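You operate a simulated robot arm through the tools that you are given. There is no shell and no other tool. Be economical: measure what you need, move in short steps, check, and stop when the job is done.

You run a simulated two-armed robot. Do the job below in one go: nothing can be reset, and whatever is moved stays where it is left.

JOB
Wipe up the spill on the top of the assembly bench with the cream rag and put it back.

It is judged by the outcome, as a careful person would: the job done as asked, and still so three seconds after it is handed in. It fails if anything else is knocked over, pushed out of place, dropped, spilled or broken.

ROBOT AND FRAMES
Two 6-joint arms with two-finger parallel grippers on one trunk, on a base that drives. Base frame: it is fixed to the floor where the robot stands at the start and does not move with it; the origin is under the middle of the robot, x ahead of it, y to its left, z up; the surface under the hand at the start is at about z = 850. Lengths are in mm, angles in degrees, forces in N, time in s.
The left shoulder is at the start at [280, 185, 1030], the right one opposite. With the tool pointing down near the work surface each hand reaches from about 560 to 940 mm from the robot's upright axis, wherever it stands, measured 20 degrees to its own side. Payload 1.57 kg a hand.
Tool frame (each hand has its own): the origin (TCP) lies between the finger pads and is the grasp point; the fingertips stand 30 mm ahead of it; z points along the fingers, y is the line along which they close. The gripper opens to 80 mm. The fingers are 17 mm wide and 12 mm thick; the gripper's body (40 by 82 mm) begins 80 mm behind the TCP.
Orientation is told as [roll, pitch, yaw] about the base's x, y, z axes, in that order, counted from this pose: with the fingers straight down and closing along the base's y, the tool's x points along the base's -x, its y along +y and its z along -z.

CONTROLS
- The arms move only by the tool send_rows. It takes "left_motion", "right_motion" or both (then of equal length, played together; a hand with none holds still); each is text: rows parted by semicolons, each of 6 numbers parted by spaces: the shift along the base's x, y, z in m, then the turn, a rotation vector about the base's x, y, z in degrees. In form: dx dy dz wx wy wz; .... A call has 1 to 8 rows; each row shifts and turns the commanded pose from where the row before left it. "left_hand" and "right_hand" are, for a hand that has rows, the finger opening in m, from 0 to 0.08, set as the call begins (left out, the last holds). Rows are played at 5 a second. More than 50 mm and 8.6 degrees between two rows, or a gripper value outside its range, and nothing of the call is played. Where a pose cannot be reached the arm comes as near as it can. A force on the tool above 40 N (or 10 N above the force at the start of the call, whichever is more), or a blocked arm, ends the call early, and 0.2 s more pass. The fingers move at their own pace (about 153 mm/s each) and stop on an object; they squeeze with about 42 N. The grip force told is the motor's: it shows also when the fingers shut on nothing. Time passes only in rows, and 0.2 s behind the last, so rows that do not move let the fingers close. It gives the time, the measured TCP pose, the force on the tool (base axes), the opening and the grip force at its end, in the units of the frame above (readings bear some noise), with the torque about the TCP (base axes, N m) and any sound that the robot's microphone picked up.
- Cameras (640 x 400 px; columns grow to the right, rows downward): "scene" is now at [233.9, 23, 1461.1]; the picture's right is [0.29, -0.96, 0.00], its down [-0.76, -0.23, -0.61] and it looks along [0.58, 0.18, -0.79] (base axes); focal length 259 px, centre (320, 200). "left" rides on the left gripper at [72, 7, -122] in its tool frame; the picture's right is [-0.09, 1.00, 0.00], its down [-0.84, -0.08, -0.54] and it looks along [-0.54, -0.05, 0.84] (tool axes); focal length 238 px, centre (320, 200). "right" rides on the right gripper at [72, -7, -122] in its tool frame; the picture's right is [0.09, 1.00, 0.00], its down [-0.84, 0.08, -0.54] and it looks along [-0.54, 0.05, 0.84] (tool axes); focal length 238 px, centre (320, 200). There is no depth. A picture from a camera that has moved, and an enlarged one, comes with that camera's place and axes in the base frame and with its lens.
- capture(camera): a new picture of that camera. No time passes.
- slide_trunk(by): slides the trunk up (or, below 0, down) by that many mm; the arms and the scene camera ride with it, the base frame stays. It gives what a move gives, with no picture.
- base_move(legs): drives the robot by 1 to 6 legs, each [ahead, turn to the left] in mm and degrees, along the robot's own axes; the way and the turn of a leg run together, so that a leg with both is an arc; at most 1500 mm and 180 degrees a leg. The arms and the cameras ride along, it lands a little off, and it stops where it bumps. It gives what a move gives.
- pan_tilt(pan, tilt): turns the head with the scene camera to pan (to the left, within 86 degrees either way) and tilt (down, from -29 to 69), counted from straight ahead of the robot. It gives what a move gives.
- close_up(camera, box): a new picture of the part [left, top, right, bottom] of that camera's present view, enlarged. No time passes.
- job_done(): hands the job in; it is judged then, once.

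Work in short steps. Places have to be worked out from the pictures, the camera data and where the tool is seen: move nearer, look again, correct. Check each grasp and each placing, and mend what went wrong. You have 120 turns and 108 pictures in all, those below and enlarged ones among them. Open the grippers and draw the arms clear of the work before you hand the job in, unless the task says otherwise; then end with one line.

The tools are called after "Emit:" by a JSON object that holds its "op" and its "data". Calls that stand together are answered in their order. send_rows: Moves the arms, as the interface text tells. Its arguments: {"type":"object","properties":{"left_motion":{"type":"string"},"left_hand":{"type":"number"},"right_motion":{"type":"string"},"right_hand":{"type":"number"}},"required":[]} The other tools are called the same way: slide_trunk (by) slides the trunk up or down; base_move (legs) drives the base; pan_tilt (pan, tilt) turns the head that bears the scene camera; capture (camera) takes a picture; close_up (camera, box) takes an enlarged picture of a part of a camera's view; job_done () hands the job in.

At the start:

```text
time: 0.0
left_tcp_pos: [522.8, 312.3, 1139.3]
left_tool_rot: [-0.1, 0.0, 0.1]
left_ft_force: [1.0, 0.6, 0.2]
left_ft_torque: [0.02, -0.01, 0.01]
left_gripper_width: 80.0
left_finger_force: 0.1
right_tcp_pos: [576.4, -196.1, 1049.3]
right_tool_rot: [0.0, 0.1, -0.1]
right_ft_force: [-0.7, 0.1, -0.3]
right_ft_torque: [-0.02, 0.03, -0.01]
right_gripper_width: 80.2
right_finger_force: 0.0
trunk travel left (down, up): [-725.0, 265.0]
robot x, y, heading: [2.3, -0.5, 0.0]
head pan, tilt: [17.1, 52.3]
```

scene: 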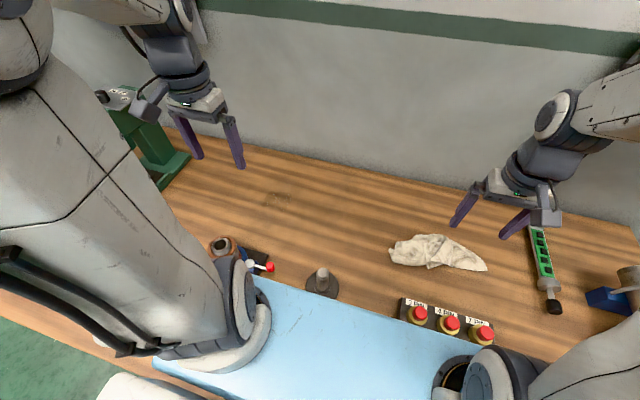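
right: 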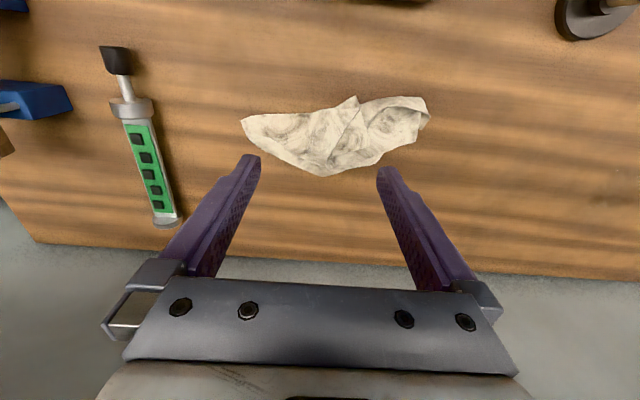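
left: 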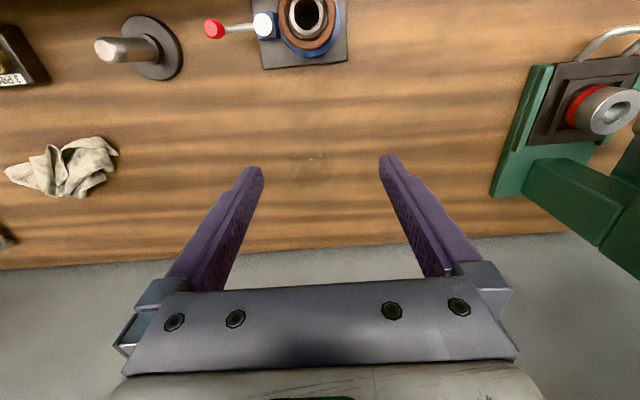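

The rag is near (608,-178) and I see a faint stain near (641,283). I'll enlarge both to check.

Emit:
{"op": "close_up", "data": {"camera": "left", "box": [240, 110, 400, 210]}}

Emit:
{"op": "close_up", "data": {"camera": "scene", "box": [200, 150, 520, 350]}}

Emit:
{"op": "close_up", "data": {"camera": "right", "box": [200, 60, 480, 235]}}

```text
4.00 times, centred on (320, 160) of left
camera zoom: at [451.9, 319.2, 1262.2], right [0.09, 1.0, 0.0], down [0.84, -0.08, 0.54], along [0.54, -0.05, -0.84], focal length 953 px, centre (320, 360)
```

zoom: 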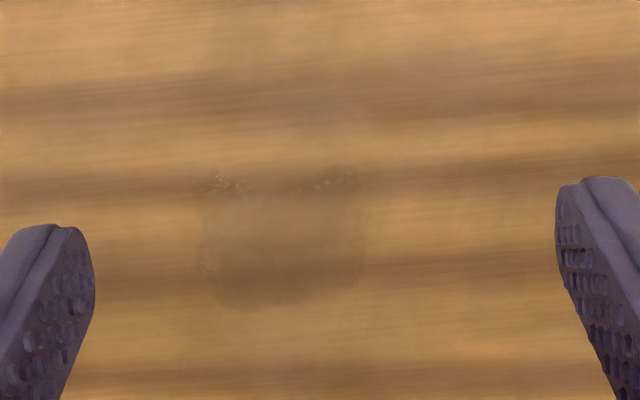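

```text
2.00 times, centred on (360, 250) of scene
camera zoom: at [233.9, 23.0, 1461.1], right [0.29, -0.96, 0.0], down [-0.76, -0.23, -0.61], along [0.58, 0.18, -0.79], focal length 517 px, centre (240, 100)
```

zoom: 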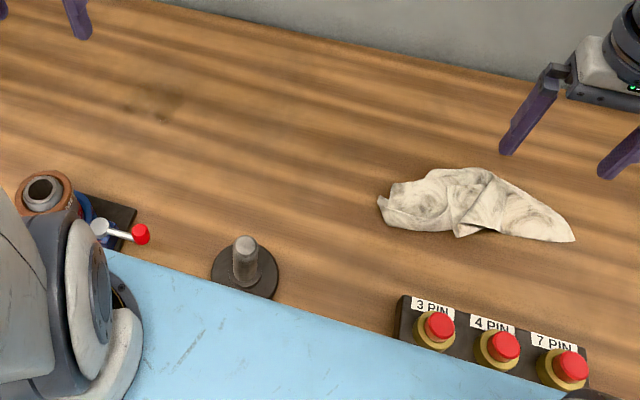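

```text
2.29 times, centred on (340, 148) of right
camera zoom: at [503.5, -203.6, 1172.1], right [-0.09, 1.0, 0.0], down [0.84, 0.08, 0.54], along [0.54, 0.05, -0.84], focal length 545 px, centre (274, 320)
```

zoom: 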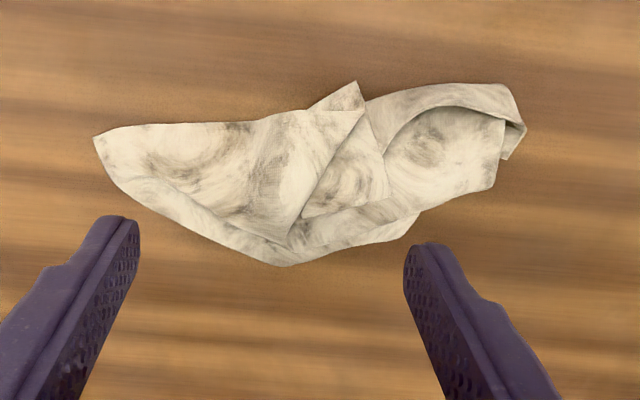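

The spill spans roughly x 610–685, y 240–325. The rag spans x 551–668, y −300 to −53. The left arm reaches both, so I'll move the right arm up and out of the way first, then bring the left over.

Emit:
{"op": "send_rows", "data": {"right_motion": "0 -0.01 0.03 0 0 0;0 -0.03 0.03 0 0 0;0 -0.03 0.03 0 0 0;0 -0.03 0.03 0 0 0;0 -0.03 0.03 0 0 0;0 -0.03 0.03 0 0 0;0 -0.03 0.02 0 0 0;0 -0.03 0 0 0 0"}}

```text
time: 1.8
left_tcp_pos: [522.1, 313.2, 1140.4]
left_tool_rot: [0.0, 0.0, 0.0]
left_ft_force: [-1.9, 0.2, 0.0]
left_ft_torque: [-0.02, 0.02, -0.01]
left_gripper_width: 80.0
left_finger_force: 0.1
right_tcp_pos: [575.7, -419.3, 1250.3]
right_tool_rot: [0.0, -0.1, 0.1]
right_ft_force: [-0.5, 0.0, 0.4]
right_ft_torque: [-0.01, 0.01, 0.04]
right_gripper_width: 80.0
right_finger_force: 0.1
trunk travel left (down, up): [-725.0, 265.0]
robot x, y, heading: [-4.6, 2.2, -0.0]
head pan, tilt: [17.1, 52.3]
```

Now the left hand goes toward the rag at a high level.

Emit:
{"op": "send_rows", "data": {"left_motion": "0 -0.05 0 0 0 0;0 -0.05 0 0 0 0;0.01 -0.049 0 0 0 0;0.01 -0.049 0 0 0 0;0.01 -0.049 0 0 0 0;0.01 -0.049 0 0 0 0;0.01 -0.049 0 0 0 0;0.01 -0.049 0 0 0 0"}}

Emit:
{"op": "send_rows", "data": {"left_motion": "0.01 -0.045 -0.02 0 0 0;0.01 -0.035 -0.03 0 0 0;0 0 -0.04 0 0 0"}}

Emit:
{"op": "capture", "data": {"camera": "left"}}

Emit:
{"op": "capture", "data": {"camera": "scene"}}

```text
time: 3.6
left_tcp_pos: [585.5, -83.2, 1136.3]
left_tool_rot: [0.0, 0.1, 0.0]
left_ft_force: [-0.1, -0.8, -0.7]
left_ft_torque: [0.01, -0.03, 0.02]
left_gripper_width: 80.0
left_finger_force: 0.1
right_tcp_pos: [576.4, -418.6, 1251.2]
right_tool_rot: [0.1, -0.1, 0.1]
right_ft_force: [-0.5, 0.6, -0.2]
right_ft_torque: [-0.02, 0.01, 0.0]
right_gripper_width: 79.9
right_finger_force: 0.0
trunk travel left (down, up): [-725.0, 265.0]
robot x, y, heading: [-1.8, -0.5, -0.2]
head pan, tilt: [17.1, 52.3]
```

```text
refused: row 1 steps farther than a row can; nothing moved
```

```text
101 pictures are left
camera left: at [515.0, -76.2, 1258.1], right [0.09, 1.0, 0.0], down [0.84, -0.08, 0.54], along [0.54, -0.05, -0.84], focal length 238 px, centre (320, 200)
```

left: 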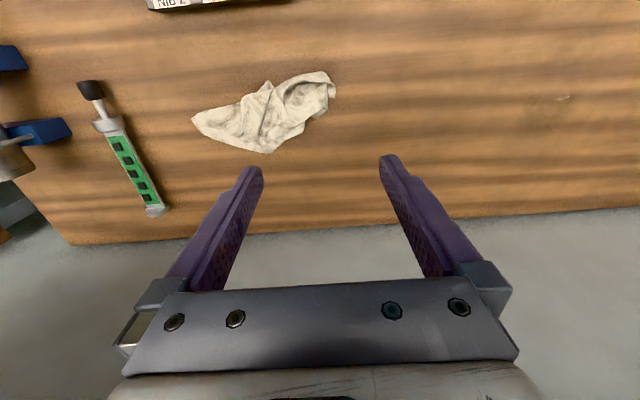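

```text
100 pictures are left
camera scene: at [233.8, 23.1, 1461.0], right [0.29, -0.96, 0.0], down [-0.76, -0.23, -0.61], along [0.58, 0.18, -0.79], focal length 259 px, centre (320, 200)
```

scene: 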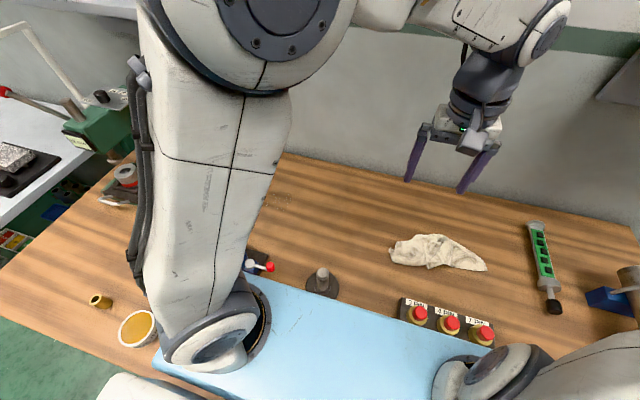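

The rag's middle is about (605,-170), lying flat on the bench. I'll move above it and lower for a closer look.

Emit:
{"op": "send_rows", "data": {"left_motion": "0.005 -0.035 -0.02 0 0 0;0.005 -0.035 -0.03 0 0 0;0.005 -0.018 -0.04 0 0 0;0 0 -0.04 0 0 0"}}

Emit:
{"op": "capture", "data": {"camera": "left"}}

Emit:
{"op": "close_up", "data": {"camera": "scene", "box": [360, 130, 520, 290]}}

```text
time: 4.6
left_tcp_pos: [600.4, -169.3, 1005.6]
left_tool_rot: [0.0, 0.1, -0.1]
left_ft_force: [0.0, -0.1, 0.5]
left_ft_torque: [0.0, 0.01, -0.01]
left_gripper_width: 79.9
left_finger_force: 0.1
right_tcp_pos: [576.6, -419.9, 1250.1]
right_tool_rot: [0.0, 0.0, 0.0]
right_ft_force: [1.0, -0.6, -0.1]
right_ft_torque: [-0.03, 0.0, -0.02]
right_gripper_width: 80.0
right_finger_force: 0.1
trunk travel left (down, up): [-725.0, 265.0]
robot x, y, heading: [0.9, 0.2, 0.1]
head pan, tilt: [17.1, 52.3]
```

```text
99 pictures are left
camera left: at [528.9, -162.8, 1128.2], right [0.09, 1.0, 0.0], down [0.84, -0.08, 0.54], along [0.54, -0.05, -0.84], focal length 238 px, centre (320, 200)
```

left: 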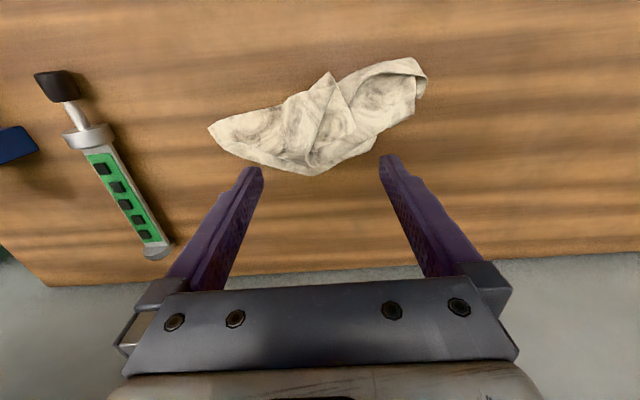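

```text
2.50 times, centred on (440, 210) of scene
camera zoom: at [233.9, 22.9, 1461.1], right [0.29, -0.96, 0.0], down [-0.76, -0.23, -0.61], along [0.58, 0.18, -0.79], focal length 647 px, centre (20, 175)
```

zoom: 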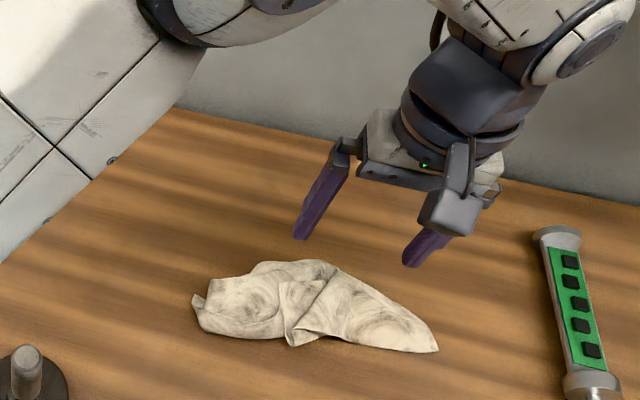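

The rag is a crumpled heap with its middle around (610,-170). I'll lower with the fingers open until the tips are just at its folds, watching the force.

Emit:
{"op": "send_rows", "data": {"left_motion": "0.005 0 -0.03 0 0 0;0.005 0 -0.03 0 0 0;0 0 -0.02 0 0 0;0 0 -0.015 0 0 0;0 0 -0.01 0 0 0;0 0 -0.008 0 0 0"}}

Emit:
{"op": "capture", "data": {"camera": "left"}}

Emit:
{"op": "close_up", "data": {"camera": "scene", "box": [360, 170, 520, 290]}}

```text
time: 6.0
left_tcp_pos: [608.7, -169.1, 897.0]
left_tool_rot: [0.0, 0.0, 0.0]
left_ft_force: [-0.3, -0.6, -1.3]
left_ft_torque: [0.02, 0.02, -0.01]
left_gripper_width: 80.1
left_finger_force: 0.0
right_tcp_pos: [576.7, -419.4, 1251.4]
right_tool_rot: [0.1, 0.0, 0.0]
right_ft_force: [-0.4, 0.2, 0.3]
right_ft_torque: [0.0, 0.02, -0.01]
right_gripper_width: 79.9
right_finger_force: 0.0
trunk travel left (down, up): [-725.0, 265.0]
robot x, y, heading: [0.7, 2.4, -0.1]
head pan, tilt: [17.1, 52.3]
```

```text
97 pictures are left
camera left: at [537.7, -162.9, 1019.3], right [0.09, 1.0, 0.0], down [0.84, -0.08, 0.54], along [0.54, -0.05, -0.84], focal length 238 px, centre (320, 200)
```

left: 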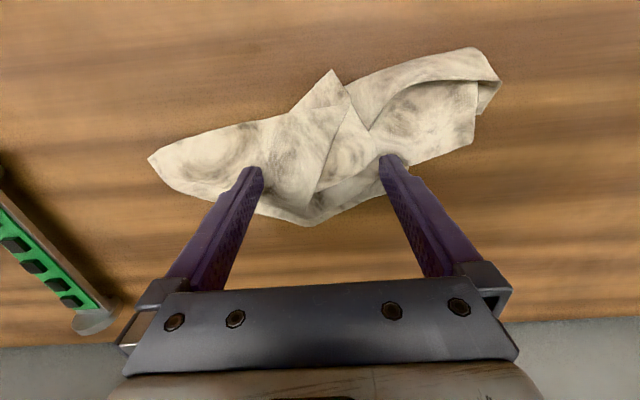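

```text
3.33 times, centred on (440, 230) of scene
camera zoom: at [233.9, 22.9, 1461.1], right [0.29, -0.96, 0.0], down [-0.76, -0.23, -0.61], along [0.58, 0.18, -0.79], focal length 862 px, centre (-80, 100)
```

zoom: 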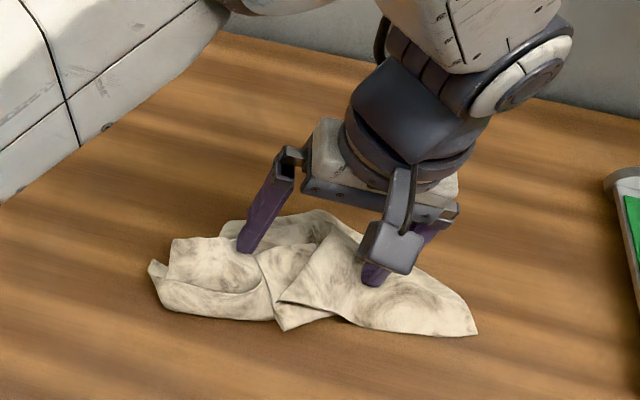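

The fingertips are at z≈867 with no clear contact. I'll shift 10 mm nearer and lower slowly.

Emit:
{"op": "send_rows", "data": {"left_motion": "-0.01 0 0 0 0 0;0 0 -0.005 0 0 0;0 0 -0.004 0 0 0;0 0 -0.003 0 0 0;0 0 0 0 0 0"}}

```text
time: 7.2
left_tcp_pos: [598.6, -172.1, 883.8]
left_tool_rot: [0.0, 0.0, 0.0]
left_ft_force: [0.0, 0.8, 1.1]
left_ft_torque: [0.07, -0.01, -0.02]
left_gripper_width: 80.2
left_finger_force: 0.1
right_tcp_pos: [576.9, -419.6, 1250.5]
right_tool_rot: [0.0, -0.1, 0.0]
right_ft_force: [0.4, -0.6, 0.1]
right_ft_torque: [0.01, 0.01, -0.02]
right_gripper_width: 79.8
right_finger_force: 0.0
trunk travel left (down, up): [-725.0, 265.0]
robot x, y, heading: [-2.9, 5.7, -0.1]
head pan, tilt: [17.1, 52.3]
```

Barely any contact with the tips near z≈854. I'll close the fingers on the cloth.

Emit:
{"op": "send_rows", "data": {"left_motion": "0 0 0 0 0 0;0 0 0 0 0 0;0 0 0 0 0 0;0 0 0 0 0 0", "left_hand": 0}}

Emit:
{"op": "capture", "data": {"camera": "left"}}

Emit:
{"op": "close_up", "data": {"camera": "scene", "box": [360, 170, 520, 290]}}

```text
time: 8.2
left_tcp_pos: [599.7, -170.5, 884.6]
left_tool_rot: [0.0, 0.0, -0.1]
left_ft_force: [-0.7, 1.4, 2.8]
left_ft_torque: [0.05, 0.02, -0.01]
left_gripper_width: 7.4
left_finger_force: 27.0
right_tcp_pos: [575.5, -419.0, 1250.2]
right_tool_rot: [0.0, 0.0, -0.1]
right_ft_force: [-0.2, 0.3, -0.1]
right_ft_torque: [0.03, -0.01, -0.01]
right_gripper_width: 80.1
right_finger_force: 0.0
trunk travel left (down, up): [-725.0, 265.0]
robot x, y, heading: [0.0, -1.1, -0.2]
head pan, tilt: [17.1, 52.3]
```

```text
95 pictures are left
camera left: at [527.2, -164.0, 1007.3], right [0.09, 1.0, 0.0], down [0.84, -0.08, 0.54], along [0.54, -0.05, -0.84], focal length 238 px, centre (320, 200)
```

left: 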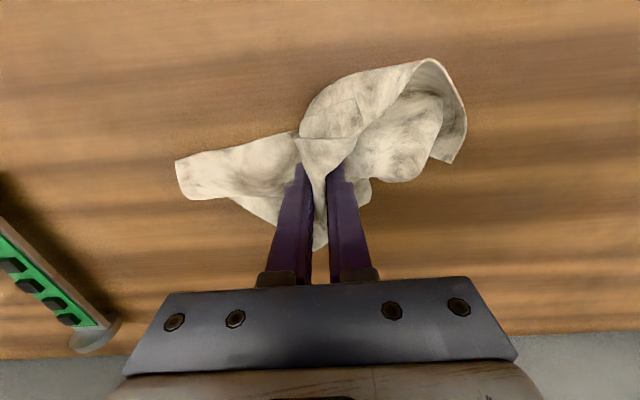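

```text
3.33 times, centred on (440, 230) of scene
camera zoom: at [233.8, 22.9, 1461.1], right [0.29, -0.96, 0.0], down [-0.76, -0.23, -0.61], along [0.58, 0.18, -0.79], focal length 862 px, centre (-80, 100)
```

zoom: 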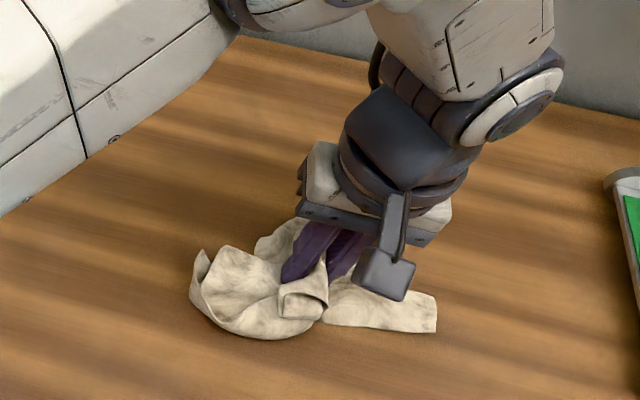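

Real cloth, well gripped (7.4 mm between pads). I'll lift it.

Emit:
{"op": "send_rows", "data": {"left_motion": "0 0 0.03 0 0 0;0 0 0.04 0 0 0;0 0 0.04 0 0 0;0 0 0.04 0 0 0;0 0 0.04 0 0 0;0 0 0 0 0 0"}}

Emit:
{"op": "capture", "data": {"camera": "left"}}

Emit:
{"op": "capture", "data": {"camera": "scene"}}

```text
time: 9.6
left_tcp_pos: [599.6, -170.3, 1076.5]
left_tool_rot: [0.0, 0.0, 0.0]
left_ft_force: [-1.3, -0.6, -0.5]
left_ft_torque: [-0.05, -0.01, -0.01]
left_gripper_width: 7.0
left_finger_force: 26.2
right_tcp_pos: [575.6, -419.7, 1249.3]
right_tool_rot: [0.0, 0.0, 0.0]
right_ft_force: [0.0, -0.4, -0.1]
right_ft_torque: [-0.02, -0.02, -0.01]
right_gripper_width: 79.9
right_finger_force: 0.0
trunk travel left (down, up): [-725.0, 265.0]
robot x, y, heading: [-2.9, 2.9, -0.0]
head pan, tilt: [17.1, 52.3]
```

```text
93 pictures are left
camera left: at [528.2, -163.6, 1198.7], right [0.09, 1.0, 0.0], down [0.84, -0.08, 0.54], along [0.54, -0.05, -0.84], focal length 238 px, centre (320, 200)
```

left: 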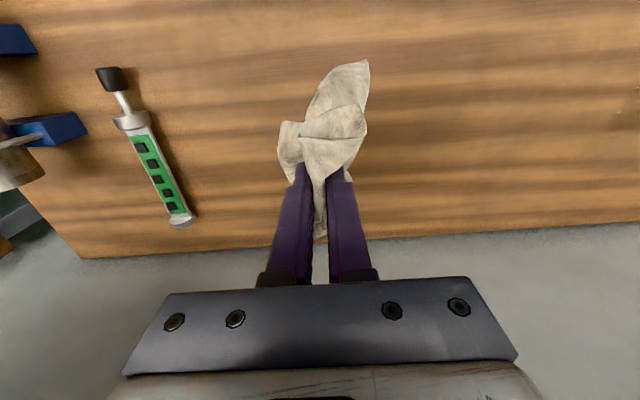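

```text
92 pictures are left
camera scene: at [233.8, 23.0, 1461.1], right [0.29, -0.96, 0.0], down [-0.76, -0.23, -0.61], along [0.58, 0.18, -0.79], focal length 259 px, centre (320, 200)
```

scene: 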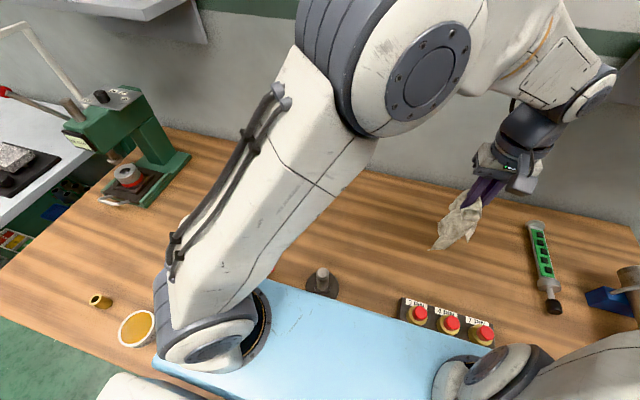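

Rag held, hanging about 100 mm. Now I'll carry it across to above the spill.

Emit:
{"op": "send_rows", "data": {"left_motion": "0.005 0.045 0 0 0 0;0.005 0.045 0 0 0 0;0.005 0.045 0 0 0 0;0.005 0.045 0 0 0 0;0.005 0.045 0 0 0 0;0.005 0.045 0 0 0 0;0.005 0.045 0 0 0 0;0.005 0.045 0 0 0 0"}}

Emit:
{"op": "send_rows", "data": {"left_motion": "0 0.03 0 0 0 0;0 0.03 0 0 0 0;0 0 0 0 0 0"}}

Emit:
{"op": "capture", "data": {"camera": "left"}}

Emit:
{"op": "capture", "data": {"camera": "scene"}}

```text
time: 11.4
left_tcp_pos: [635.2, 191.1, 1076.6]
left_tool_rot: [0.0, 0.0, 0.0]
left_ft_force: [-0.3, -0.4, 0.1]
left_ft_torque: [0.02, -0.03, -0.02]
left_gripper_width: 6.8
left_finger_force: 26.1
right_tcp_pos: [578.0, -419.6, 1250.2]
right_tool_rot: [0.0, 0.1, 0.0]
right_ft_force: [-0.3, 0.4, 0.2]
right_ft_torque: [0.0, 0.02, 0.01]
right_gripper_width: 79.9
right_finger_force: 0.0
trunk travel left (down, up): [-725.0, 265.0]
robot x, y, heading: [-0.9, -2.5, 0.1]
head pan, tilt: [17.1, 52.3]
```

```text
time: 12.2
left_tcp_pos: [635.6, 250.2, 1075.6]
left_tool_rot: [0.0, 0.0, 0.0]
left_ft_force: [0.4, 0.3, -0.3]
left_ft_torque: [0.02, 0.0, -0.06]
left_gripper_width: 7.2
left_finger_force: 26.5
right_tcp_pos: [576.6, -418.7, 1250.6]
right_tool_rot: [0.0, 0.0, 0.0]
right_ft_force: [-0.1, 0.3, -0.1]
right_ft_torque: [0.0, 0.03, 0.0]
right_gripper_width: 79.8
right_finger_force: 0.1
trunk travel left (down, up): [-725.0, 265.0]
robot x, y, heading: [-0.7, -2.4, 0.0]
head pan, tilt: [17.1, 52.3]
```

```text
91 pictures are left
camera left: at [564.3, 257.6, 1197.9], right [0.09, 1.0, 0.0], down [0.84, -0.08, 0.54], along [0.54, -0.05, -0.84], focal length 238 px, centre (320, 200)
```

left: 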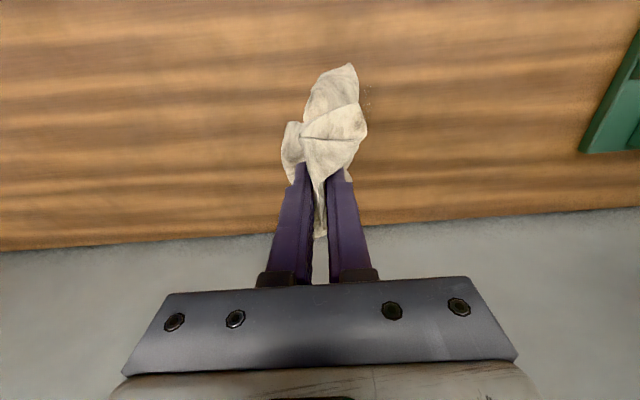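

```text
90 pictures are left
camera scene: at [233.9, 23.1, 1461.0], right [0.29, -0.96, 0.0], down [-0.76, -0.23, -0.61], along [0.58, 0.18, -0.79], focal length 259 px, centre (320, 200)
```

scene: 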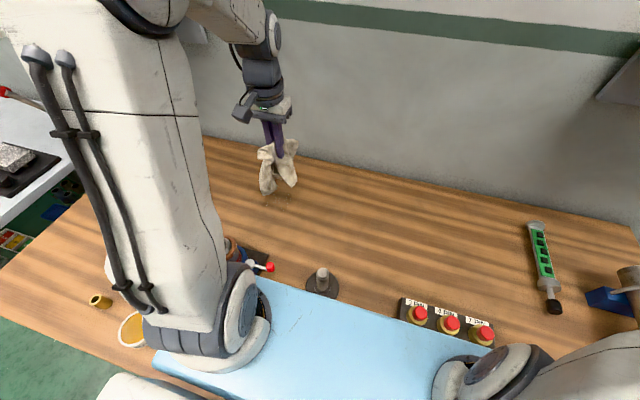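

Lowering over the spill centre (645,283), in small steps near the bench.

Emit:
{"op": "send_rows", "data": {"left_motion": "0.005 0.03 -0.03 0 0 0;0.005 0.003 -0.04 0 0 0;0 0 -0.04 0 0 0;0 0 -0.03 0 0 0;0 0 -0.025 0 0 0;0 0 -0.015 0 0 0;0 0 -0.005 0 0 0;0 0 0 0 0 0"}}

Emit:
{"op": "capture", "data": {"camera": "left"}}

Emit:
{"op": "close_up", "data": {"camera": "scene", "box": [200, 110, 360, 230]}}

```text
time: 14.0
left_tcp_pos: [647.9, 283.1, 889.4]
left_tool_rot: [0.0, 0.0, 0.0]
left_ft_force: [0.4, 0.0, 1.4]
left_ft_torque: [0.05, -0.03, -0.01]
left_gripper_width: 7.2
left_finger_force: 26.8
right_tcp_pos: [576.6, -419.8, 1250.0]
right_tool_rot: [0.0, 0.0, 0.0]
right_ft_force: [-0.2, -1.6, -0.3]
right_ft_torque: [0.0, 0.01, 0.01]
right_gripper_width: 80.0
right_finger_force: 0.1
trunk travel left (down, up): [-725.0, 265.0]
robot x, y, heading: [0.5, -0.6, 0.1]
head pan, tilt: [17.1, 52.3]
```

```text
89 pictures are left
camera left: at [576.4, 290.0, 1011.8], right [0.09, 1.0, 0.0], down [0.84, -0.08, 0.54], along [0.54, -0.05, -0.84], focal length 238 px, centre (320, 200)
```

left: 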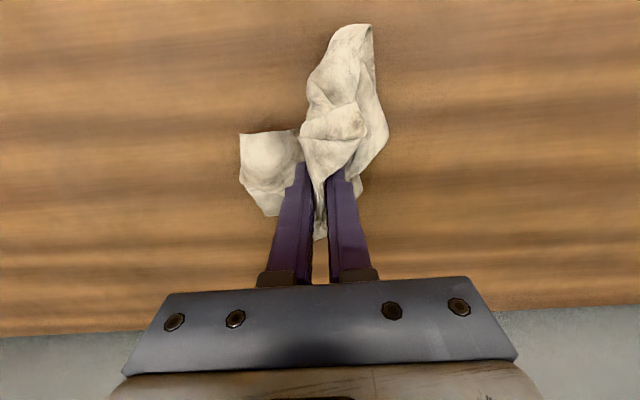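

```text
3.33 times, centred on (280, 170) of scene
camera zoom: at [233.9, 23.0, 1461.1], right [0.29, -0.96, 0.0], down [-0.76, -0.23, -0.61], along [0.58, 0.18, -0.79], focal length 862 px, centre (453, 300)
```

zoom: 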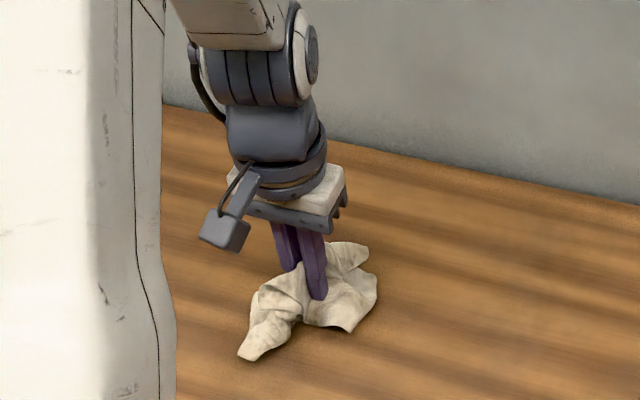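

The cloth lies over the spill with little contact force. I'll press down a few mm to get a light pressing force.

Emit:
{"op": "send_rows", "data": {"left_motion": "0 0 -0.003 0 0 0;0 0 -0.002 0 0 0;0 0 -0.002 0 0 0;0 0 0 0 0 0"}}

```text
time: 15.0
left_tcp_pos: [647.7, 283.3, 885.1]
left_tool_rot: [0.1, -0.2, -0.1]
left_ft_force: [-4.0, 0.6, 25.8]
left_ft_torque: [0.16, 0.06, 0.03]
left_gripper_width: 7.2
left_finger_force: 26.3
right_tcp_pos: [576.0, -419.9, 1251.1]
right_tool_rot: [0.0, 0.1, 0.0]
right_ft_force: [0.2, -0.1, 0.1]
right_ft_torque: [-0.02, -0.02, 0.01]
right_gripper_width: 80.2
right_finger_force: 0.0
trunk travel left (down, up): [-725.0, 265.0]
robot x, y, heading: [-0.4, -0.6, -0.1]
head pan, tilt: [17.1, 52.3]
```

25 N is a bit much; I'll ease 2 mm and start wiping in strokes over the spill area.

Emit:
{"op": "send_rows", "data": {"left_motion": "0 0 0.002 0 0 0;-0.02 -0.02 0 0 0 0;-0.02 -0.025 0 0 0 0;0 0.03 0 0 0 0;0 0.03 0 0 0 0;0 0.03 0 0 0 0;0.018 0 0 0 0 0;0 -0.03 0 0 0 0"}}

Emit:
{"op": "send_rows", "data": {"left_motion": "0 -0.03 0 0 0 0;0 -0.03 0 0 0 0;0.018 0 0 0 0 0;0 0.03 0 0 0 0;0 0.03 0 0 0 0;0 0.03 0 0 0 0;0.018 0 0 0 0 0;0 -0.03 0 0 0 0"}}

```text
time: 16.8
left_tcp_pos: [623.2, 299.7, 885.4]
left_tool_rot: [0.0, 0.0, 0.0]
left_ft_force: [1.1, -0.2, 0.0]
left_ft_torque: [0.01, 0.02, 0.0]
left_gripper_width: 7.1
left_finger_force: 26.5
right_tcp_pos: [575.8, -418.5, 1250.8]
right_tool_rot: [-0.1, 0.1, -0.1]
right_ft_force: [-0.2, 0.3, -0.4]
right_ft_torque: [0.0, -0.03, 0.01]
right_gripper_width: 80.0
right_finger_force: 0.1
trunk travel left (down, up): [-725.0, 265.0]
robot x, y, heading: [0.5, -1.0, -0.2]
head pan, tilt: [17.1, 52.3]
```

```text
time: 18.6
left_tcp_pos: [663.3, 296.7, 884.5]
left_tool_rot: [0.0, -0.1, 0.0]
left_ft_force: [0.2, -0.1, 6.9]
left_ft_torque: [0.02, -0.03, 0.04]
left_gripper_width: 7.1
left_finger_force: 26.2
right_tcp_pos: [574.9, -419.3, 1250.8]
right_tool_rot: [0.0, 0.0, 0.0]
right_ft_force: [0.9, -0.1, 0.3]
right_ft_torque: [-0.01, 0.01, 0.02]
right_gripper_width: 80.0
right_finger_force: 0.0
trunk travel left (down, up): [-725.0, 265.0]
robot x, y, heading: [0.4, 3.3, 0.1]
head pan, tilt: [17.1, 52.3]
```

Pressure is light (0–7 N). I'll lower 1 mm and continue the strokes out to the far edge and back.

Emit:
{"op": "send_rows", "data": {"left_motion": "0 -0.03 -0.001 0 0 0;0 -0.03 0 0 0 0;0.018 0 0 0 0 0;0 0.03 0 0 0 0;0 0.03 0 0 0 0;0 0.03 0 0 0 0;0.012 0 0 0 0 0;0 -0.03 0 0 0 0"}}

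Emit:
{"op": "send_rows", "data": {"left_motion": "0 -0.03 0 0 0 0;0 -0.03 0 0 0 0;-0.03 0 0 0 0 0;-0.03 0 0 0 0 0;-0.03 0.01 0 0 0 0;0.03 0.01 0 0 0 0;0.03 0 0 0 0 0;0.03 0 0 0 0 0"}}

Emit:
{"op": "send_rows", "data": {"left_motion": "-0.03 0.02 0 0 0 0;-0.03 0 0 0 0 0;-0.03 0 0 0 0 0;0.03 0.02 0 0 0 0;0.03 0 0 0 0 0;0.03 0 0 0 0 0;-0.03 0.02 0 0 0 0;-0.03 0 0 0 0 0"}}

Emit:
{"op": "send_rows", "data": {"left_motion": "-0.03 0 0 0 0 0;0.03 0.015 0 0 0 0;0.03 0 0 0 0 0;0.03 0 0 0 0 0;0 0 0.04 0 0 0;0 0 0.05 0 0 0;0 -0.04 0.03 0 0 0;0 -0.05 0 0 0 0"}}

Emit:
{"op": "capture", "data": {"camera": "left"}}

Emit:
{"op": "close_up", "data": {"camera": "scene", "box": [200, 130, 360, 250]}}

```text
time: 20.0
left_tcp_pos: [681.2, 322.4, 884.3]
left_tool_rot: [0.1, -0.4, -0.1]
left_ft_force: [-4.7, 2.7, 18.8]
left_ft_torque: [0.11, 0.01, 0.02]
left_gripper_width: 7.1
left_finger_force: 26.3
right_tcp_pos: [575.3, -421.6, 1251.0]
right_tool_rot: [0.0, 0.0, 0.1]
right_ft_force: [-0.5, -1.0, -0.5]
right_ft_torque: [0.01, -0.04, -0.01]
right_gripper_width: 80.0
right_finger_force: 0.1
trunk travel left (down, up): [-725.0, 265.0]
robot x, y, heading: [1.1, -0.4, 0.0]
head pan, tilt: [17.1, 52.3]
stopped in row 6 (left hand): the force on the tool passed its limit at 41 N (the readings are from after the stop); the commanded pose is now the measured one
```

```text
time: 21.4
left_tcp_pos: [615.0, 279.1, 883.7]
left_tool_rot: [0.0, -0.1, -0.1]
left_ft_force: [-2.3, 0.6, 23.8]
left_ft_torque: [0.04, -0.06, 0.01]
left_gripper_width: 7.2
left_finger_force: 26.7
right_tcp_pos: [575.1, -420.7, 1249.3]
right_tool_rot: [0.0, -0.1, 0.1]
right_ft_force: [-0.7, -0.8, -0.4]
right_ft_torque: [0.01, -0.01, 0.04]
right_gripper_width: 80.2
right_finger_force: 0.1
trunk travel left (down, up): [-725.0, 265.0]
robot x, y, heading: [-0.9, 1.9, -0.2]
head pan, tilt: [17.1, 52.3]
stopped in row 7 (left hand): the force on the tool passed its limit at 42 N (the readings are from after the stop); the commanded pose is now the measured one
```

```text
time: 22.6
left_tcp_pos: [565.2, 322.2, 883.4]
left_tool_rot: [-0.1, 0.2, 0.0]
left_ft_force: [-1.8, -3.2, 25.9]
left_ft_torque: [-0.05, -0.08, -0.02]
left_gripper_width: 7.1
left_finger_force: 26.5
right_tcp_pos: [575.0, -420.9, 1251.1]
right_tool_rot: [0.0, -0.1, 0.0]
right_ft_force: [-0.5, 0.5, -0.1]
right_ft_torque: [0.02, 0.0, 0.04]
right_gripper_width: 80.1
right_finger_force: 0.1
trunk travel left (down, up): [-725.0, 265.0]
robot x, y, heading: [-1.7, -0.6, -0.2]
head pan, tilt: [17.1, 52.3]
stopped in row 5 (left hand): the force on the tool passed its limit at 42 N (the readings are from after the stop); the commanded pose is now the measured one
```

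```text
time: 23.1
left_tcp_pos: [543.5, 326.9, 883.8]
left_tool_rot: [-0.3, 0.6, 0.0]
left_ft_force: [-4.7, -4.9, 31.1]
left_ft_torque: [-0.06, -0.03, -0.05]
left_gripper_width: 7.2
left_finger_force: 26.0
right_tcp_pos: [574.5, -421.9, 1250.9]
right_tool_rot: [0.0, -0.1, 0.1]
right_ft_force: [-0.4, 0.3, 0.5]
right_ft_torque: [0.02, -0.06, -0.01]
right_gripper_width: 79.8
right_finger_force: 0.2
trunk travel left (down, up): [-725.0, 265.0]
robot x, y, heading: [-0.8, 1.4, -0.4]
head pan, tilt: [17.1, 52.3]
stopped in row 2 (left hand): the force on the tool passed its limit at 55 N (the readings are from after the stop); the commanded pose is now the measured one
```

```text
87 pictures are left
camera left: at [474.9, 332.9, 1005.9], right [0.09, 1.0, 0.0], down [0.84, -0.08, 0.53], along [0.53, -0.05, -0.85], focal length 238 px, centre (320, 200)
```

left: 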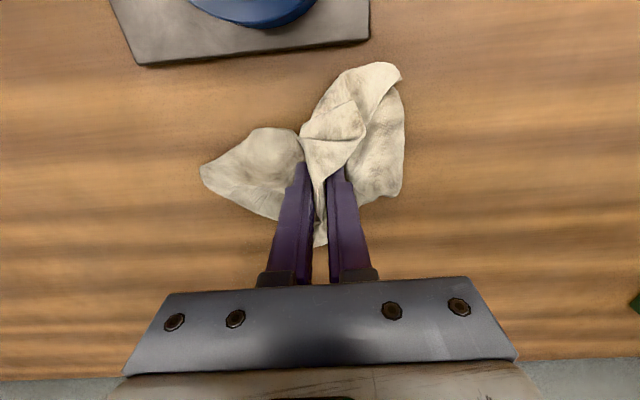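

```text
3.33 times, centred on (280, 190) of scene
camera zoom: at [232.4, 21.8, 1461.4], right [0.29, -0.96, 0.0], down [-0.76, -0.23, -0.61], along [0.59, 0.18, -0.79], focal length 862 px, centre (453, 233)
```

zoom: 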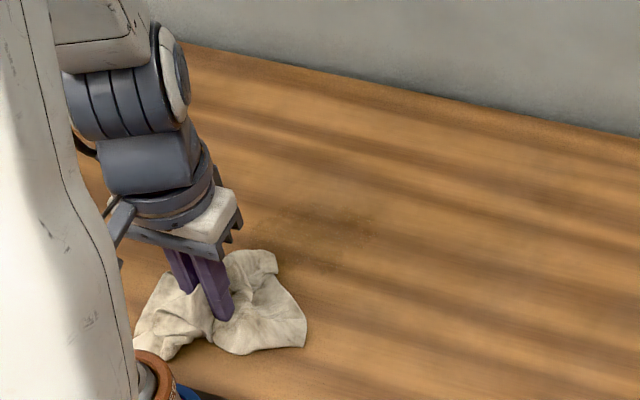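

The 1 mm extra was too much and the stops drifted the strokes nearer the robot; nothing was touched. I'll lift off and check the stain.

Emit:
{"op": "send_rows", "data": {"left_motion": "0 0 0.02 0 0 0;0 0 0.04 0 0 0;0.02 0 0.04 0 0 0;0 0 0.04 0 0 0;0 0 0.03 0 0 0"}}

Emit:
{"op": "capture", "data": {"camera": "left"}}

Emit:
{"op": "close_up", "data": {"camera": "scene", "box": [200, 130, 360, 250]}}

```text
time: 24.3
left_tcp_pos: [565.8, 326.2, 1050.5]
left_tool_rot: [-0.2, 0.8, -0.1]
left_ft_force: [0.6, 0.3, -0.7]
left_ft_torque: [0.03, 0.03, 0.01]
left_gripper_width: 6.9
left_finger_force: 26.2
right_tcp_pos: [575.4, -420.7, 1250.2]
right_tool_rot: [0.0, 0.1, -0.1]
right_ft_force: [0.0, 0.8, -0.4]
right_ft_torque: [0.0, 0.01, -0.01]
right_gripper_width: 80.1
right_finger_force: 0.1
trunk travel left (down, up): [-725.0, 265.0]
robot x, y, heading: [-1.5, 2.5, 0.1]
head pan, tilt: [17.1, 52.3]
```

```text
85 pictures are left
camera left: at [495.7, 332.9, 1173.2], right [0.09, 1.0, -0.01], down [0.84, -0.08, 0.53], along [0.53, -0.06, -0.85], focal length 238 px, centre (320, 200)
```

left: 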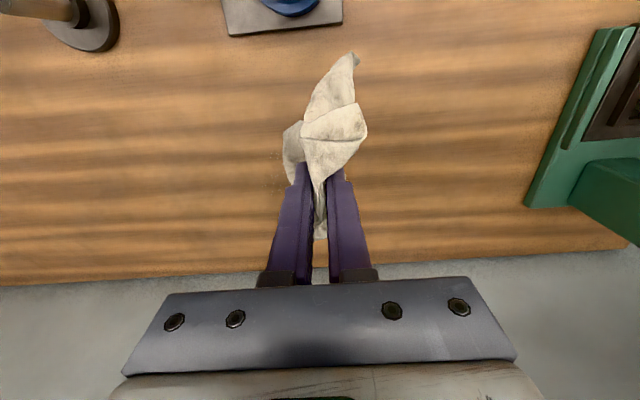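

```text
3.33 times, centred on (280, 190) of scene
camera zoom: at [234.0, 22.7, 1461.0], right [0.29, -0.96, 0.0], down [-0.76, -0.23, -0.61], along [0.58, 0.18, -0.79], focal length 862 px, centre (453, 233)
```

zoom: 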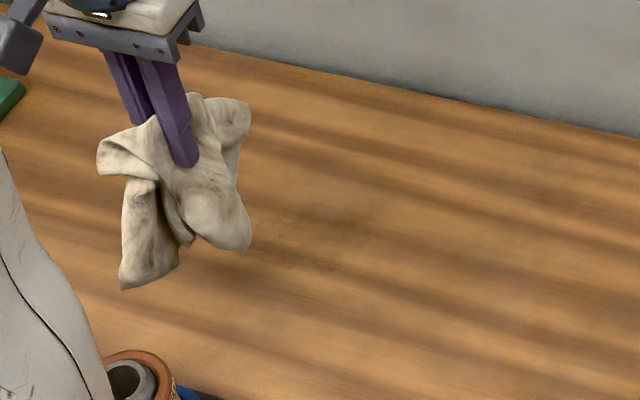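

A stain still appears near (659,271). I'll move the hand to the side to view it clearly.

Emit:
{"op": "send_rows", "data": {"left_motion": "0.01 -0.045 0 0 -0.8 0;0.01 -0.045 0 0 0 0;0.01 -0.045 0 0 0 0;0 -0.045 0 0 0 0;0 0 0 0 0 0"}}

Emit:
{"op": "close_up", "data": {"camera": "left", "box": [320, 50, 560, 200]}}

Emit:
{"op": "close_up", "data": {"camera": "scene", "box": [200, 130, 360, 250]}}

```text
time: 25.5
left_tcp_pos: [595.3, 143.6, 1053.6]
left_tool_rot: [-0.3, 0.0, -0.2]
left_ft_force: [0.1, 0.3, -0.4]
left_ft_torque: [-0.01, -0.06, 0.02]
left_gripper_width: 7.0
left_finger_force: 27.2
right_tcp_pos: [575.6, -419.6, 1249.6]
right_tool_rot: [0.1, 0.0, -0.1]
right_ft_force: [0.0, 0.0, 0.3]
right_ft_torque: [0.02, 0.0, 0.05]
right_gripper_width: 79.9
right_finger_force: 0.0
trunk travel left (down, up): [-725.0, 265.0]
robot x, y, heading: [-0.7, 0.8, 0.0]
head pan, tilt: [17.1, 52.3]
```

```text
2.67 times, centred on (440, 125) of left
camera zoom: at [524.9, 151.8, 1175.9], right [0.09, 1.0, 0.0], down [0.84, -0.08, 0.54], along [0.54, -0.05, -0.84], focal length 636 px, centre (0, 400)
```

zoom: 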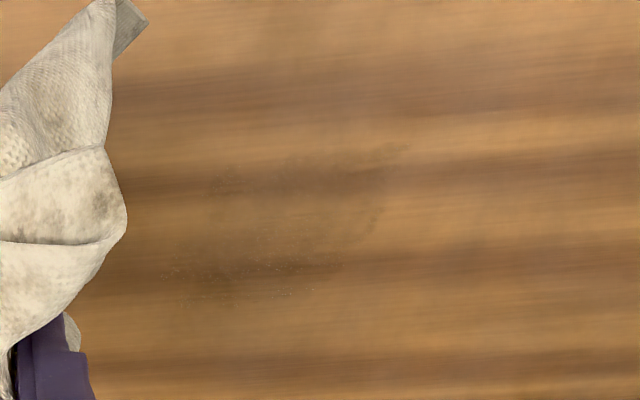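

```text
3.33 times, centred on (280, 190) of scene
camera zoom: at [233.9, 22.5, 1461.1], right [0.29, -0.96, 0.0], down [-0.76, -0.23, -0.61], along [0.58, 0.18, -0.79], focal length 862 px, centre (453, 233)
```

zoom: 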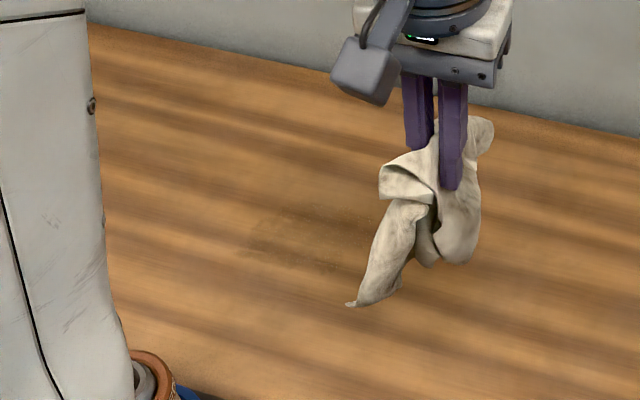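

The stain is fainter but traces remain over about x 608–685, y 230–340. I'll go back down at the near-right corner and wipe again with denser strokes.

Emit:
{"op": "send_rows", "data": {"left_motion": "0 0.04 0 0 0 0;0.005 0.044 0 0 0 0;0 0 -0.045 0 0 0;0 0 -0.045 0 0 0;0 0 -0.04 0 0 0;0 0 -0.03 0 0 0;0 0 -0.006 0 0 0;0 0 0 0 0 0"}}

```text
time: 27.3
left_tcp_pos: [603.2, 227.1, 888.2]
left_tool_rot: [-0.3, -0.2, -0.1]
left_ft_force: [-0.6, -0.1, 1.4]
left_ft_torque: [0.01, 0.02, -0.02]
left_gripper_width: 7.0
left_finger_force: 26.3
right_tcp_pos: [575.8, -420.5, 1250.7]
right_tool_rot: [-0.1, 0.0, -0.2]
right_ft_force: [-0.5, 0.4, 0.8]
right_ft_torque: [0.03, -0.01, -0.04]
right_gripper_width: 80.0
right_finger_force: 0.0
trunk travel left (down, up): [-725.0, 265.0]
robot x, y, heading: [2.2, 2.1, 0.1]
head pan, tilt: [17.1, 52.3]
```

Press 3 mm and stroke along +y, then back.

Emit:
{"op": "send_rows", "data": {"left_motion": "0 0 -0.003 0 0 0;0 0.04 0 0 0 0;0 0.04 0 0 0 0;0 0.04 0 0 0 0;0.014 0 0 0 0 0;0 -0.04 0 0 0 0;0 -0.04 0 0 0 0;0 -0.04 0 0 0 0"}}

```text
time: 28.3
left_tcp_pos: [603.0, 339.8, 884.0]
left_tool_rot: [-0.2, -0.4, 0.0]
left_ft_force: [-4.8, -1.3, 24.1]
left_ft_torque: [0.11, 0.24, 0.01]
left_gripper_width: 7.3
left_finger_force: 26.5
right_tcp_pos: [573.9, -422.5, 1251.2]
right_tool_rot: [-0.1, 0.0, 0.0]
right_ft_force: [-0.1, 0.1, 0.9]
right_ft_torque: [0.02, 0.0, 0.0]
right_gripper_width: 80.3
right_finger_force: 0.0
trunk travel left (down, up): [-725.0, 265.0]
robot x, y, heading: [-0.7, 0.5, -0.1]
head pan, tilt: [17.1, 52.3]
stopped in row 5 (left hand): the force on the tool passed its limit at 44 N (the readings are from after the stop); the commanded pose is now the measured one
```

Pressure built up at the end; ease 1.5 mm and stroke back.

Emit:
{"op": "send_rows", "data": {"left_motion": "0.012 0 0.0015 0 0 0;0 -0.04 0 0 0 0;0 -0.04 0 0 0 0;0 -0.035 0 0 0 0;0.015 0 0 0 0 0;0 0.04 0 0 0 0;0 0.04 0 0 0 0;0 0.035 0 0 0 0"}}

```text
time: 30.1
left_tcp_pos: [627.2, 338.0, 884.3]
left_tool_rot: [-0.4, -0.2, -0.1]
left_ft_force: [0.0, -0.1, 3.5]
left_ft_torque: [0.01, -0.01, -0.01]
left_gripper_width: 7.2
left_finger_force: 26.7
right_tcp_pos: [574.5, -421.0, 1251.2]
right_tool_rot: [0.1, 0.0, 0.0]
right_ft_force: [-1.5, 0.1, -0.6]
right_ft_torque: [0.01, 0.0, 0.01]
right_gripper_width: 80.1
right_finger_force: 0.1
trunk travel left (down, up): [-725.0, 265.0]
robot x, y, heading: [0.7, 0.1, -0.2]
head pan, tilt: [17.1, 52.3]
```

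Good, it ran through. Next two strokes.

Emit:
{"op": "send_rows", "data": {"left_motion": "0.015 0 -0.0005 0 0 0;0 -0.04 0 0 0 0;0 -0.04 0 0 0 0;0 -0.035 0 0 0 0;0.015 0 0 0 0 0;0 0.04 0 0 0 0;0 0.04 0 0 0 0;0 0.035 0 0 0 0"}}

```text
time: 31.9
left_tcp_pos: [660.3, 343.2, 884.6]
left_tool_rot: [-0.3, -0.2, -0.2]
left_ft_force: [-0.5, -2.9, 10.5]
left_ft_torque: [-0.06, -0.06, -0.02]
left_gripper_width: 6.9
left_finger_force: 26.6
right_tcp_pos: [574.7, -419.9, 1251.0]
right_tool_rot: [-0.1, 0.1, -0.1]
right_ft_force: [-0.2, -0.3, -0.5]
right_ft_torque: [0.02, 0.01, -0.01]
right_gripper_width: 79.9
right_finger_force: 0.1
trunk travel left (down, up): [-725.0, 265.0]
robot x, y, heading: [-0.2, 2.6, -0.3]
head pan, tilt: [17.1, 52.3]
```

Continuing outward with two more strokes.

Emit:
{"op": "send_rows", "data": {"left_motion": "0.015 0 0 0 0 0;0 -0.04 0 0 0 0;0 -0.04 0 0 0 0;0 -0.04 0 0 0 0;0.015 0 0 0 0 0;0 0.04 0 0 0 0;0 0.04 0 0 0 0;0 0.035 0 0 0 0"}}

```text
time: 33.7
left_tcp_pos: [690.6, 338.4, 884.4]
left_tool_rot: [-0.3, -0.2, -0.1]
left_ft_force: [0.3, -1.2, 3.8]
left_ft_torque: [-0.03, -0.02, -0.01]
left_gripper_width: 7.0
left_finger_force: 26.9
right_tcp_pos: [575.8, -420.8, 1250.9]
right_tool_rot: [0.0, 0.0, -0.1]
right_ft_force: [-0.4, -0.2, 0.2]
right_ft_torque: [0.01, -0.01, -0.02]
right_gripper_width: 79.9
right_finger_force: 0.1
trunk travel left (down, up): [-725.0, 265.0]
robot x, y, heading: [-2.5, 2.6, -0.0]
head pan, tilt: [17.1, 52.3]
```

Now back along x in crossing strokes.

Emit:
{"op": "send_rows", "data": {"left_motion": "-0.03 0 0 0 0 0;-0.03 0 0 0 0 0;-0.03 0 0 0 0 0;0.03 -0.02 0 0 0 0;0.03 0 0 0 0 0;0.03 0 0 0 0 0;-0.03 -0.02 0 0 0 0;-0.03 0 0 0 0 0"}}

Emit:
{"op": "send_rows", "data": {"left_motion": "-0.03 0 0 0 0 0;0 -0.02 0 0 0 0"}}

```text
time: 35.5
left_tcp_pos: [630.4, 294.8, 883.4]
left_tool_rot: [-0.2, -0.2, -0.1]
left_ft_force: [2.7, 0.1, 12.7]
left_ft_torque: [-0.01, -0.14, 0.0]
left_gripper_width: 7.4
left_finger_force: 27.0
right_tcp_pos: [575.5, -421.1, 1250.6]
right_tool_rot: [0.1, 0.0, -0.1]
right_ft_force: [0.4, -0.6, 0.0]
right_ft_torque: [0.0, 0.01, -0.04]
right_gripper_width: 80.0
right_finger_force: 0.1
trunk travel left (down, up): [-725.0, 265.0]
robot x, y, heading: [-0.8, 0.7, -0.3]
head pan, tilt: [17.1, 52.3]
```

```text
time: 36.1
left_tcp_pos: [598.8, 274.5, 883.2]
left_tool_rot: [-0.3, -0.1, 0.0]
left_ft_force: [-0.5, 1.8, 8.3]
left_ft_torque: [0.06, -0.09, 0.03]
left_gripper_width: 7.2
left_finger_force: 26.6
right_tcp_pos: [575.9, -421.0, 1250.8]
right_tool_rot: [0.0, 0.0, -0.1]
right_ft_force: [0.1, 0.1, 0.1]
right_ft_torque: [-0.01, 0.01, 0.03]
right_gripper_width: 79.9
right_finger_force: 0.1
trunk travel left (down, up): [-725.0, 265.0]
robot x, y, heading: [-4.1, -3.5, -0.3]
head pan, tilt: [17.1, 52.3]
```

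Good pressure. Continue the crossing strokes toward the right side.

Emit:
{"op": "send_rows", "data": {"left_motion": "0.03 0 0 0 0 0;0.03 0 0 0 0 0;0.03 0 0 0 0 0;-0.03 -0.02 0 0 0 0;-0.03 0 0 0 0 0;-0.03 0 0 0 0 0;0 -0.02 0 0 0 0"}}

Emit:
{"op": "send_rows", "data": {"left_motion": "0.03 0 0 0 0 0;0.03 0 0 0 0 0;0.03 0 0 0 0 0;0 0 0.03 0 0 0;0 0 0.04 0 0 0;-0.02 -0.03 0.04 0 0 0;-0.03 -0.03 0.04 0 0 0;-0.03 -0.03 0.02 0 0 0"}}

Emit:
{"op": "capture", "data": {"camera": "left"}}

```text
time: 37.7
left_tcp_pos: [598.3, 237.9, 883.9]
left_tool_rot: [-0.4, -0.2, -0.1]
left_ft_force: [1.1, -0.9, 0.7]
left_ft_torque: [0.0, -0.01, 0.03]
left_gripper_width: 6.8
left_finger_force: 27.2
right_tcp_pos: [575.8, -420.8, 1251.7]
right_tool_rot: [0.0, -0.1, -0.2]
right_ft_force: [-0.1, -0.2, 0.4]
right_ft_torque: [0.01, -0.03, 0.03]
right_gripper_width: 80.2
right_finger_force: 0.1
trunk travel left (down, up): [-725.0, 265.0]
robot x, y, heading: [0.2, 2.2, -0.0]
head pan, tilt: [17.1, 52.3]
```

```text
refused: row 6 steps farther than a row can; nothing moved
```

```text
81 pictures are left
camera left: at [527.4, 245.1, 1006.8], right [0.09, 1.0, -0.01], down [0.84, -0.08, 0.54], along [0.54, -0.06, -0.84], focal length 238 px, centre (320, 200)
```

left: 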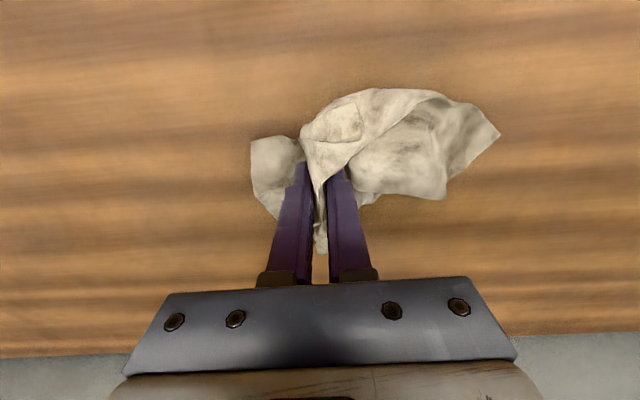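

One last crossing stroke along y≈235, then lift and look from the side.

Emit:
{"op": "send_rows", "data": {"left_motion": "0.03 0 0 0 0 0;0.03 0 0 0 0 0;0.03 0 0 0 0 0;0 0 0.03 0 0 0;0 0 0.04 0 0 0;-0.02 -0.02 0.035 0 0 0;-0.03 -0.02 0.03 0 0 0;-0.03 -0.02 0.03 0 0 0"}}

Emit:
{"op": "send_rows", "data": {"left_motion": "0 -0.03 0 0 0 0;0 0 0 0 0 0"}}

Emit:
{"op": "close_up", "data": {"camera": "left", "box": [320, 50, 560, 200]}}

Emit:
{"op": "close_up", "data": {"camera": "scene", "box": [200, 130, 360, 250]}}

```text
time: 39.5
left_tcp_pos: [609.6, 175.6, 1048.0]
left_tool_rot: [-0.3, -0.1, -0.2]
left_ft_force: [-0.1, 0.4, -0.2]
left_ft_torque: [0.01, 0.02, 0.02]
left_gripper_width: 7.0
left_finger_force: 26.7
right_tcp_pos: [576.4, -420.1, 1249.2]
right_tool_rot: [0.1, 0.0, -0.1]
right_ft_force: [0.5, -0.3, 0.1]
right_ft_torque: [-0.01, 0.02, 0.03]
right_gripper_width: 80.2
right_finger_force: 0.0
trunk travel left (down, up): [-725.0, 265.0]
robot x, y, heading: [0.3, -3.7, -0.1]
head pan, tilt: [17.1, 52.3]
```

```text
time: 40.1
left_tcp_pos: [608.2, 146.1, 1046.8]
left_tool_rot: [-0.3, -0.1, 0.0]
left_ft_force: [0.1, 0.2, -0.1]
left_ft_torque: [-0.02, 0.01, 0.02]
left_gripper_width: 7.2
left_finger_force: 26.8
right_tcp_pos: [576.0, -420.0, 1251.2]
right_tool_rot: [0.1, 0.0, -0.2]
right_ft_force: [0.1, -0.1, 0.4]
right_ft_torque: [0.0, 0.04, 0.0]
right_gripper_width: 80.2
right_finger_force: 0.1
trunk travel left (down, up): [-725.0, 265.0]
robot x, y, heading: [-0.9, 0.9, -0.4]
head pan, tilt: [17.1, 52.3]
```

```text
2.67 times, centred on (440, 125) of left
camera zoom: at [535.9, 154.2, 1168.4], right [0.09, 1.0, 0.0], down [0.84, -0.08, 0.54], along [0.54, -0.05, -0.84], focal length 636 px, centre (0, 400)
```

zoom: 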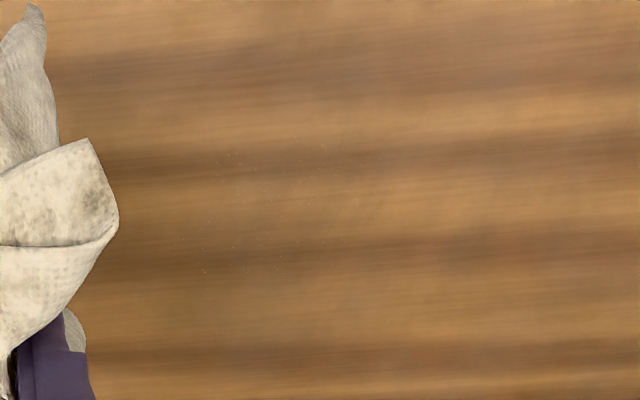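

```text
3.33 times, centred on (280, 190) of scene
camera zoom: at [234.0, 22.4, 1461.0], right [0.29, -0.96, 0.0], down [-0.76, -0.23, -0.61], along [0.58, 0.18, -0.79], focal length 862 px, centre (453, 233)
```

zoom: 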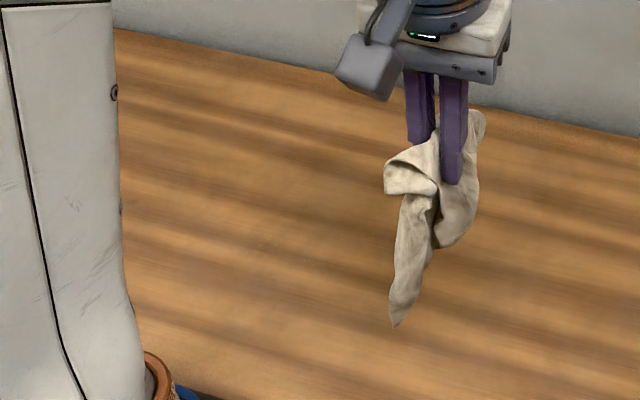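

Only a few faint specks remain. One more full pass to finish it.

Emit:
{"op": "send_rows", "data": {"left_motion": "0 0.045 0 0.3 0 0;0 0.04 0 0 0 0;0 0 -0.045 0 0 0;0 0 -0.045 0 0 0;0 0 -0.04 0 0 0;0 0 -0.025 0 0 0;0 0 -0.005 0 0 0;0 0 -0.001 0 0 0"}}

```text
time: 41.9
left_tcp_pos: [608.7, 231.3, 887.0]
left_tool_rot: [0.0, -0.2, -0.1]
left_ft_force: [0.3, -0.8, 1.9]
left_ft_torque: [0.03, 0.0, 0.02]
left_gripper_width: 7.1
left_finger_force: 26.2
right_tcp_pos: [576.2, -419.7, 1250.4]
right_tool_rot: [0.0, 0.1, -0.2]
right_ft_force: [-0.3, -0.6, 0.0]
right_ft_torque: [-0.01, 0.0, -0.02]
right_gripper_width: 79.9
right_finger_force: 0.1
trunk travel left (down, up): [-725.0, 265.0]
robot x, y, heading: [-2.1, -0.5, -0.3]
head pan, tilt: [17.1, 52.3]
```

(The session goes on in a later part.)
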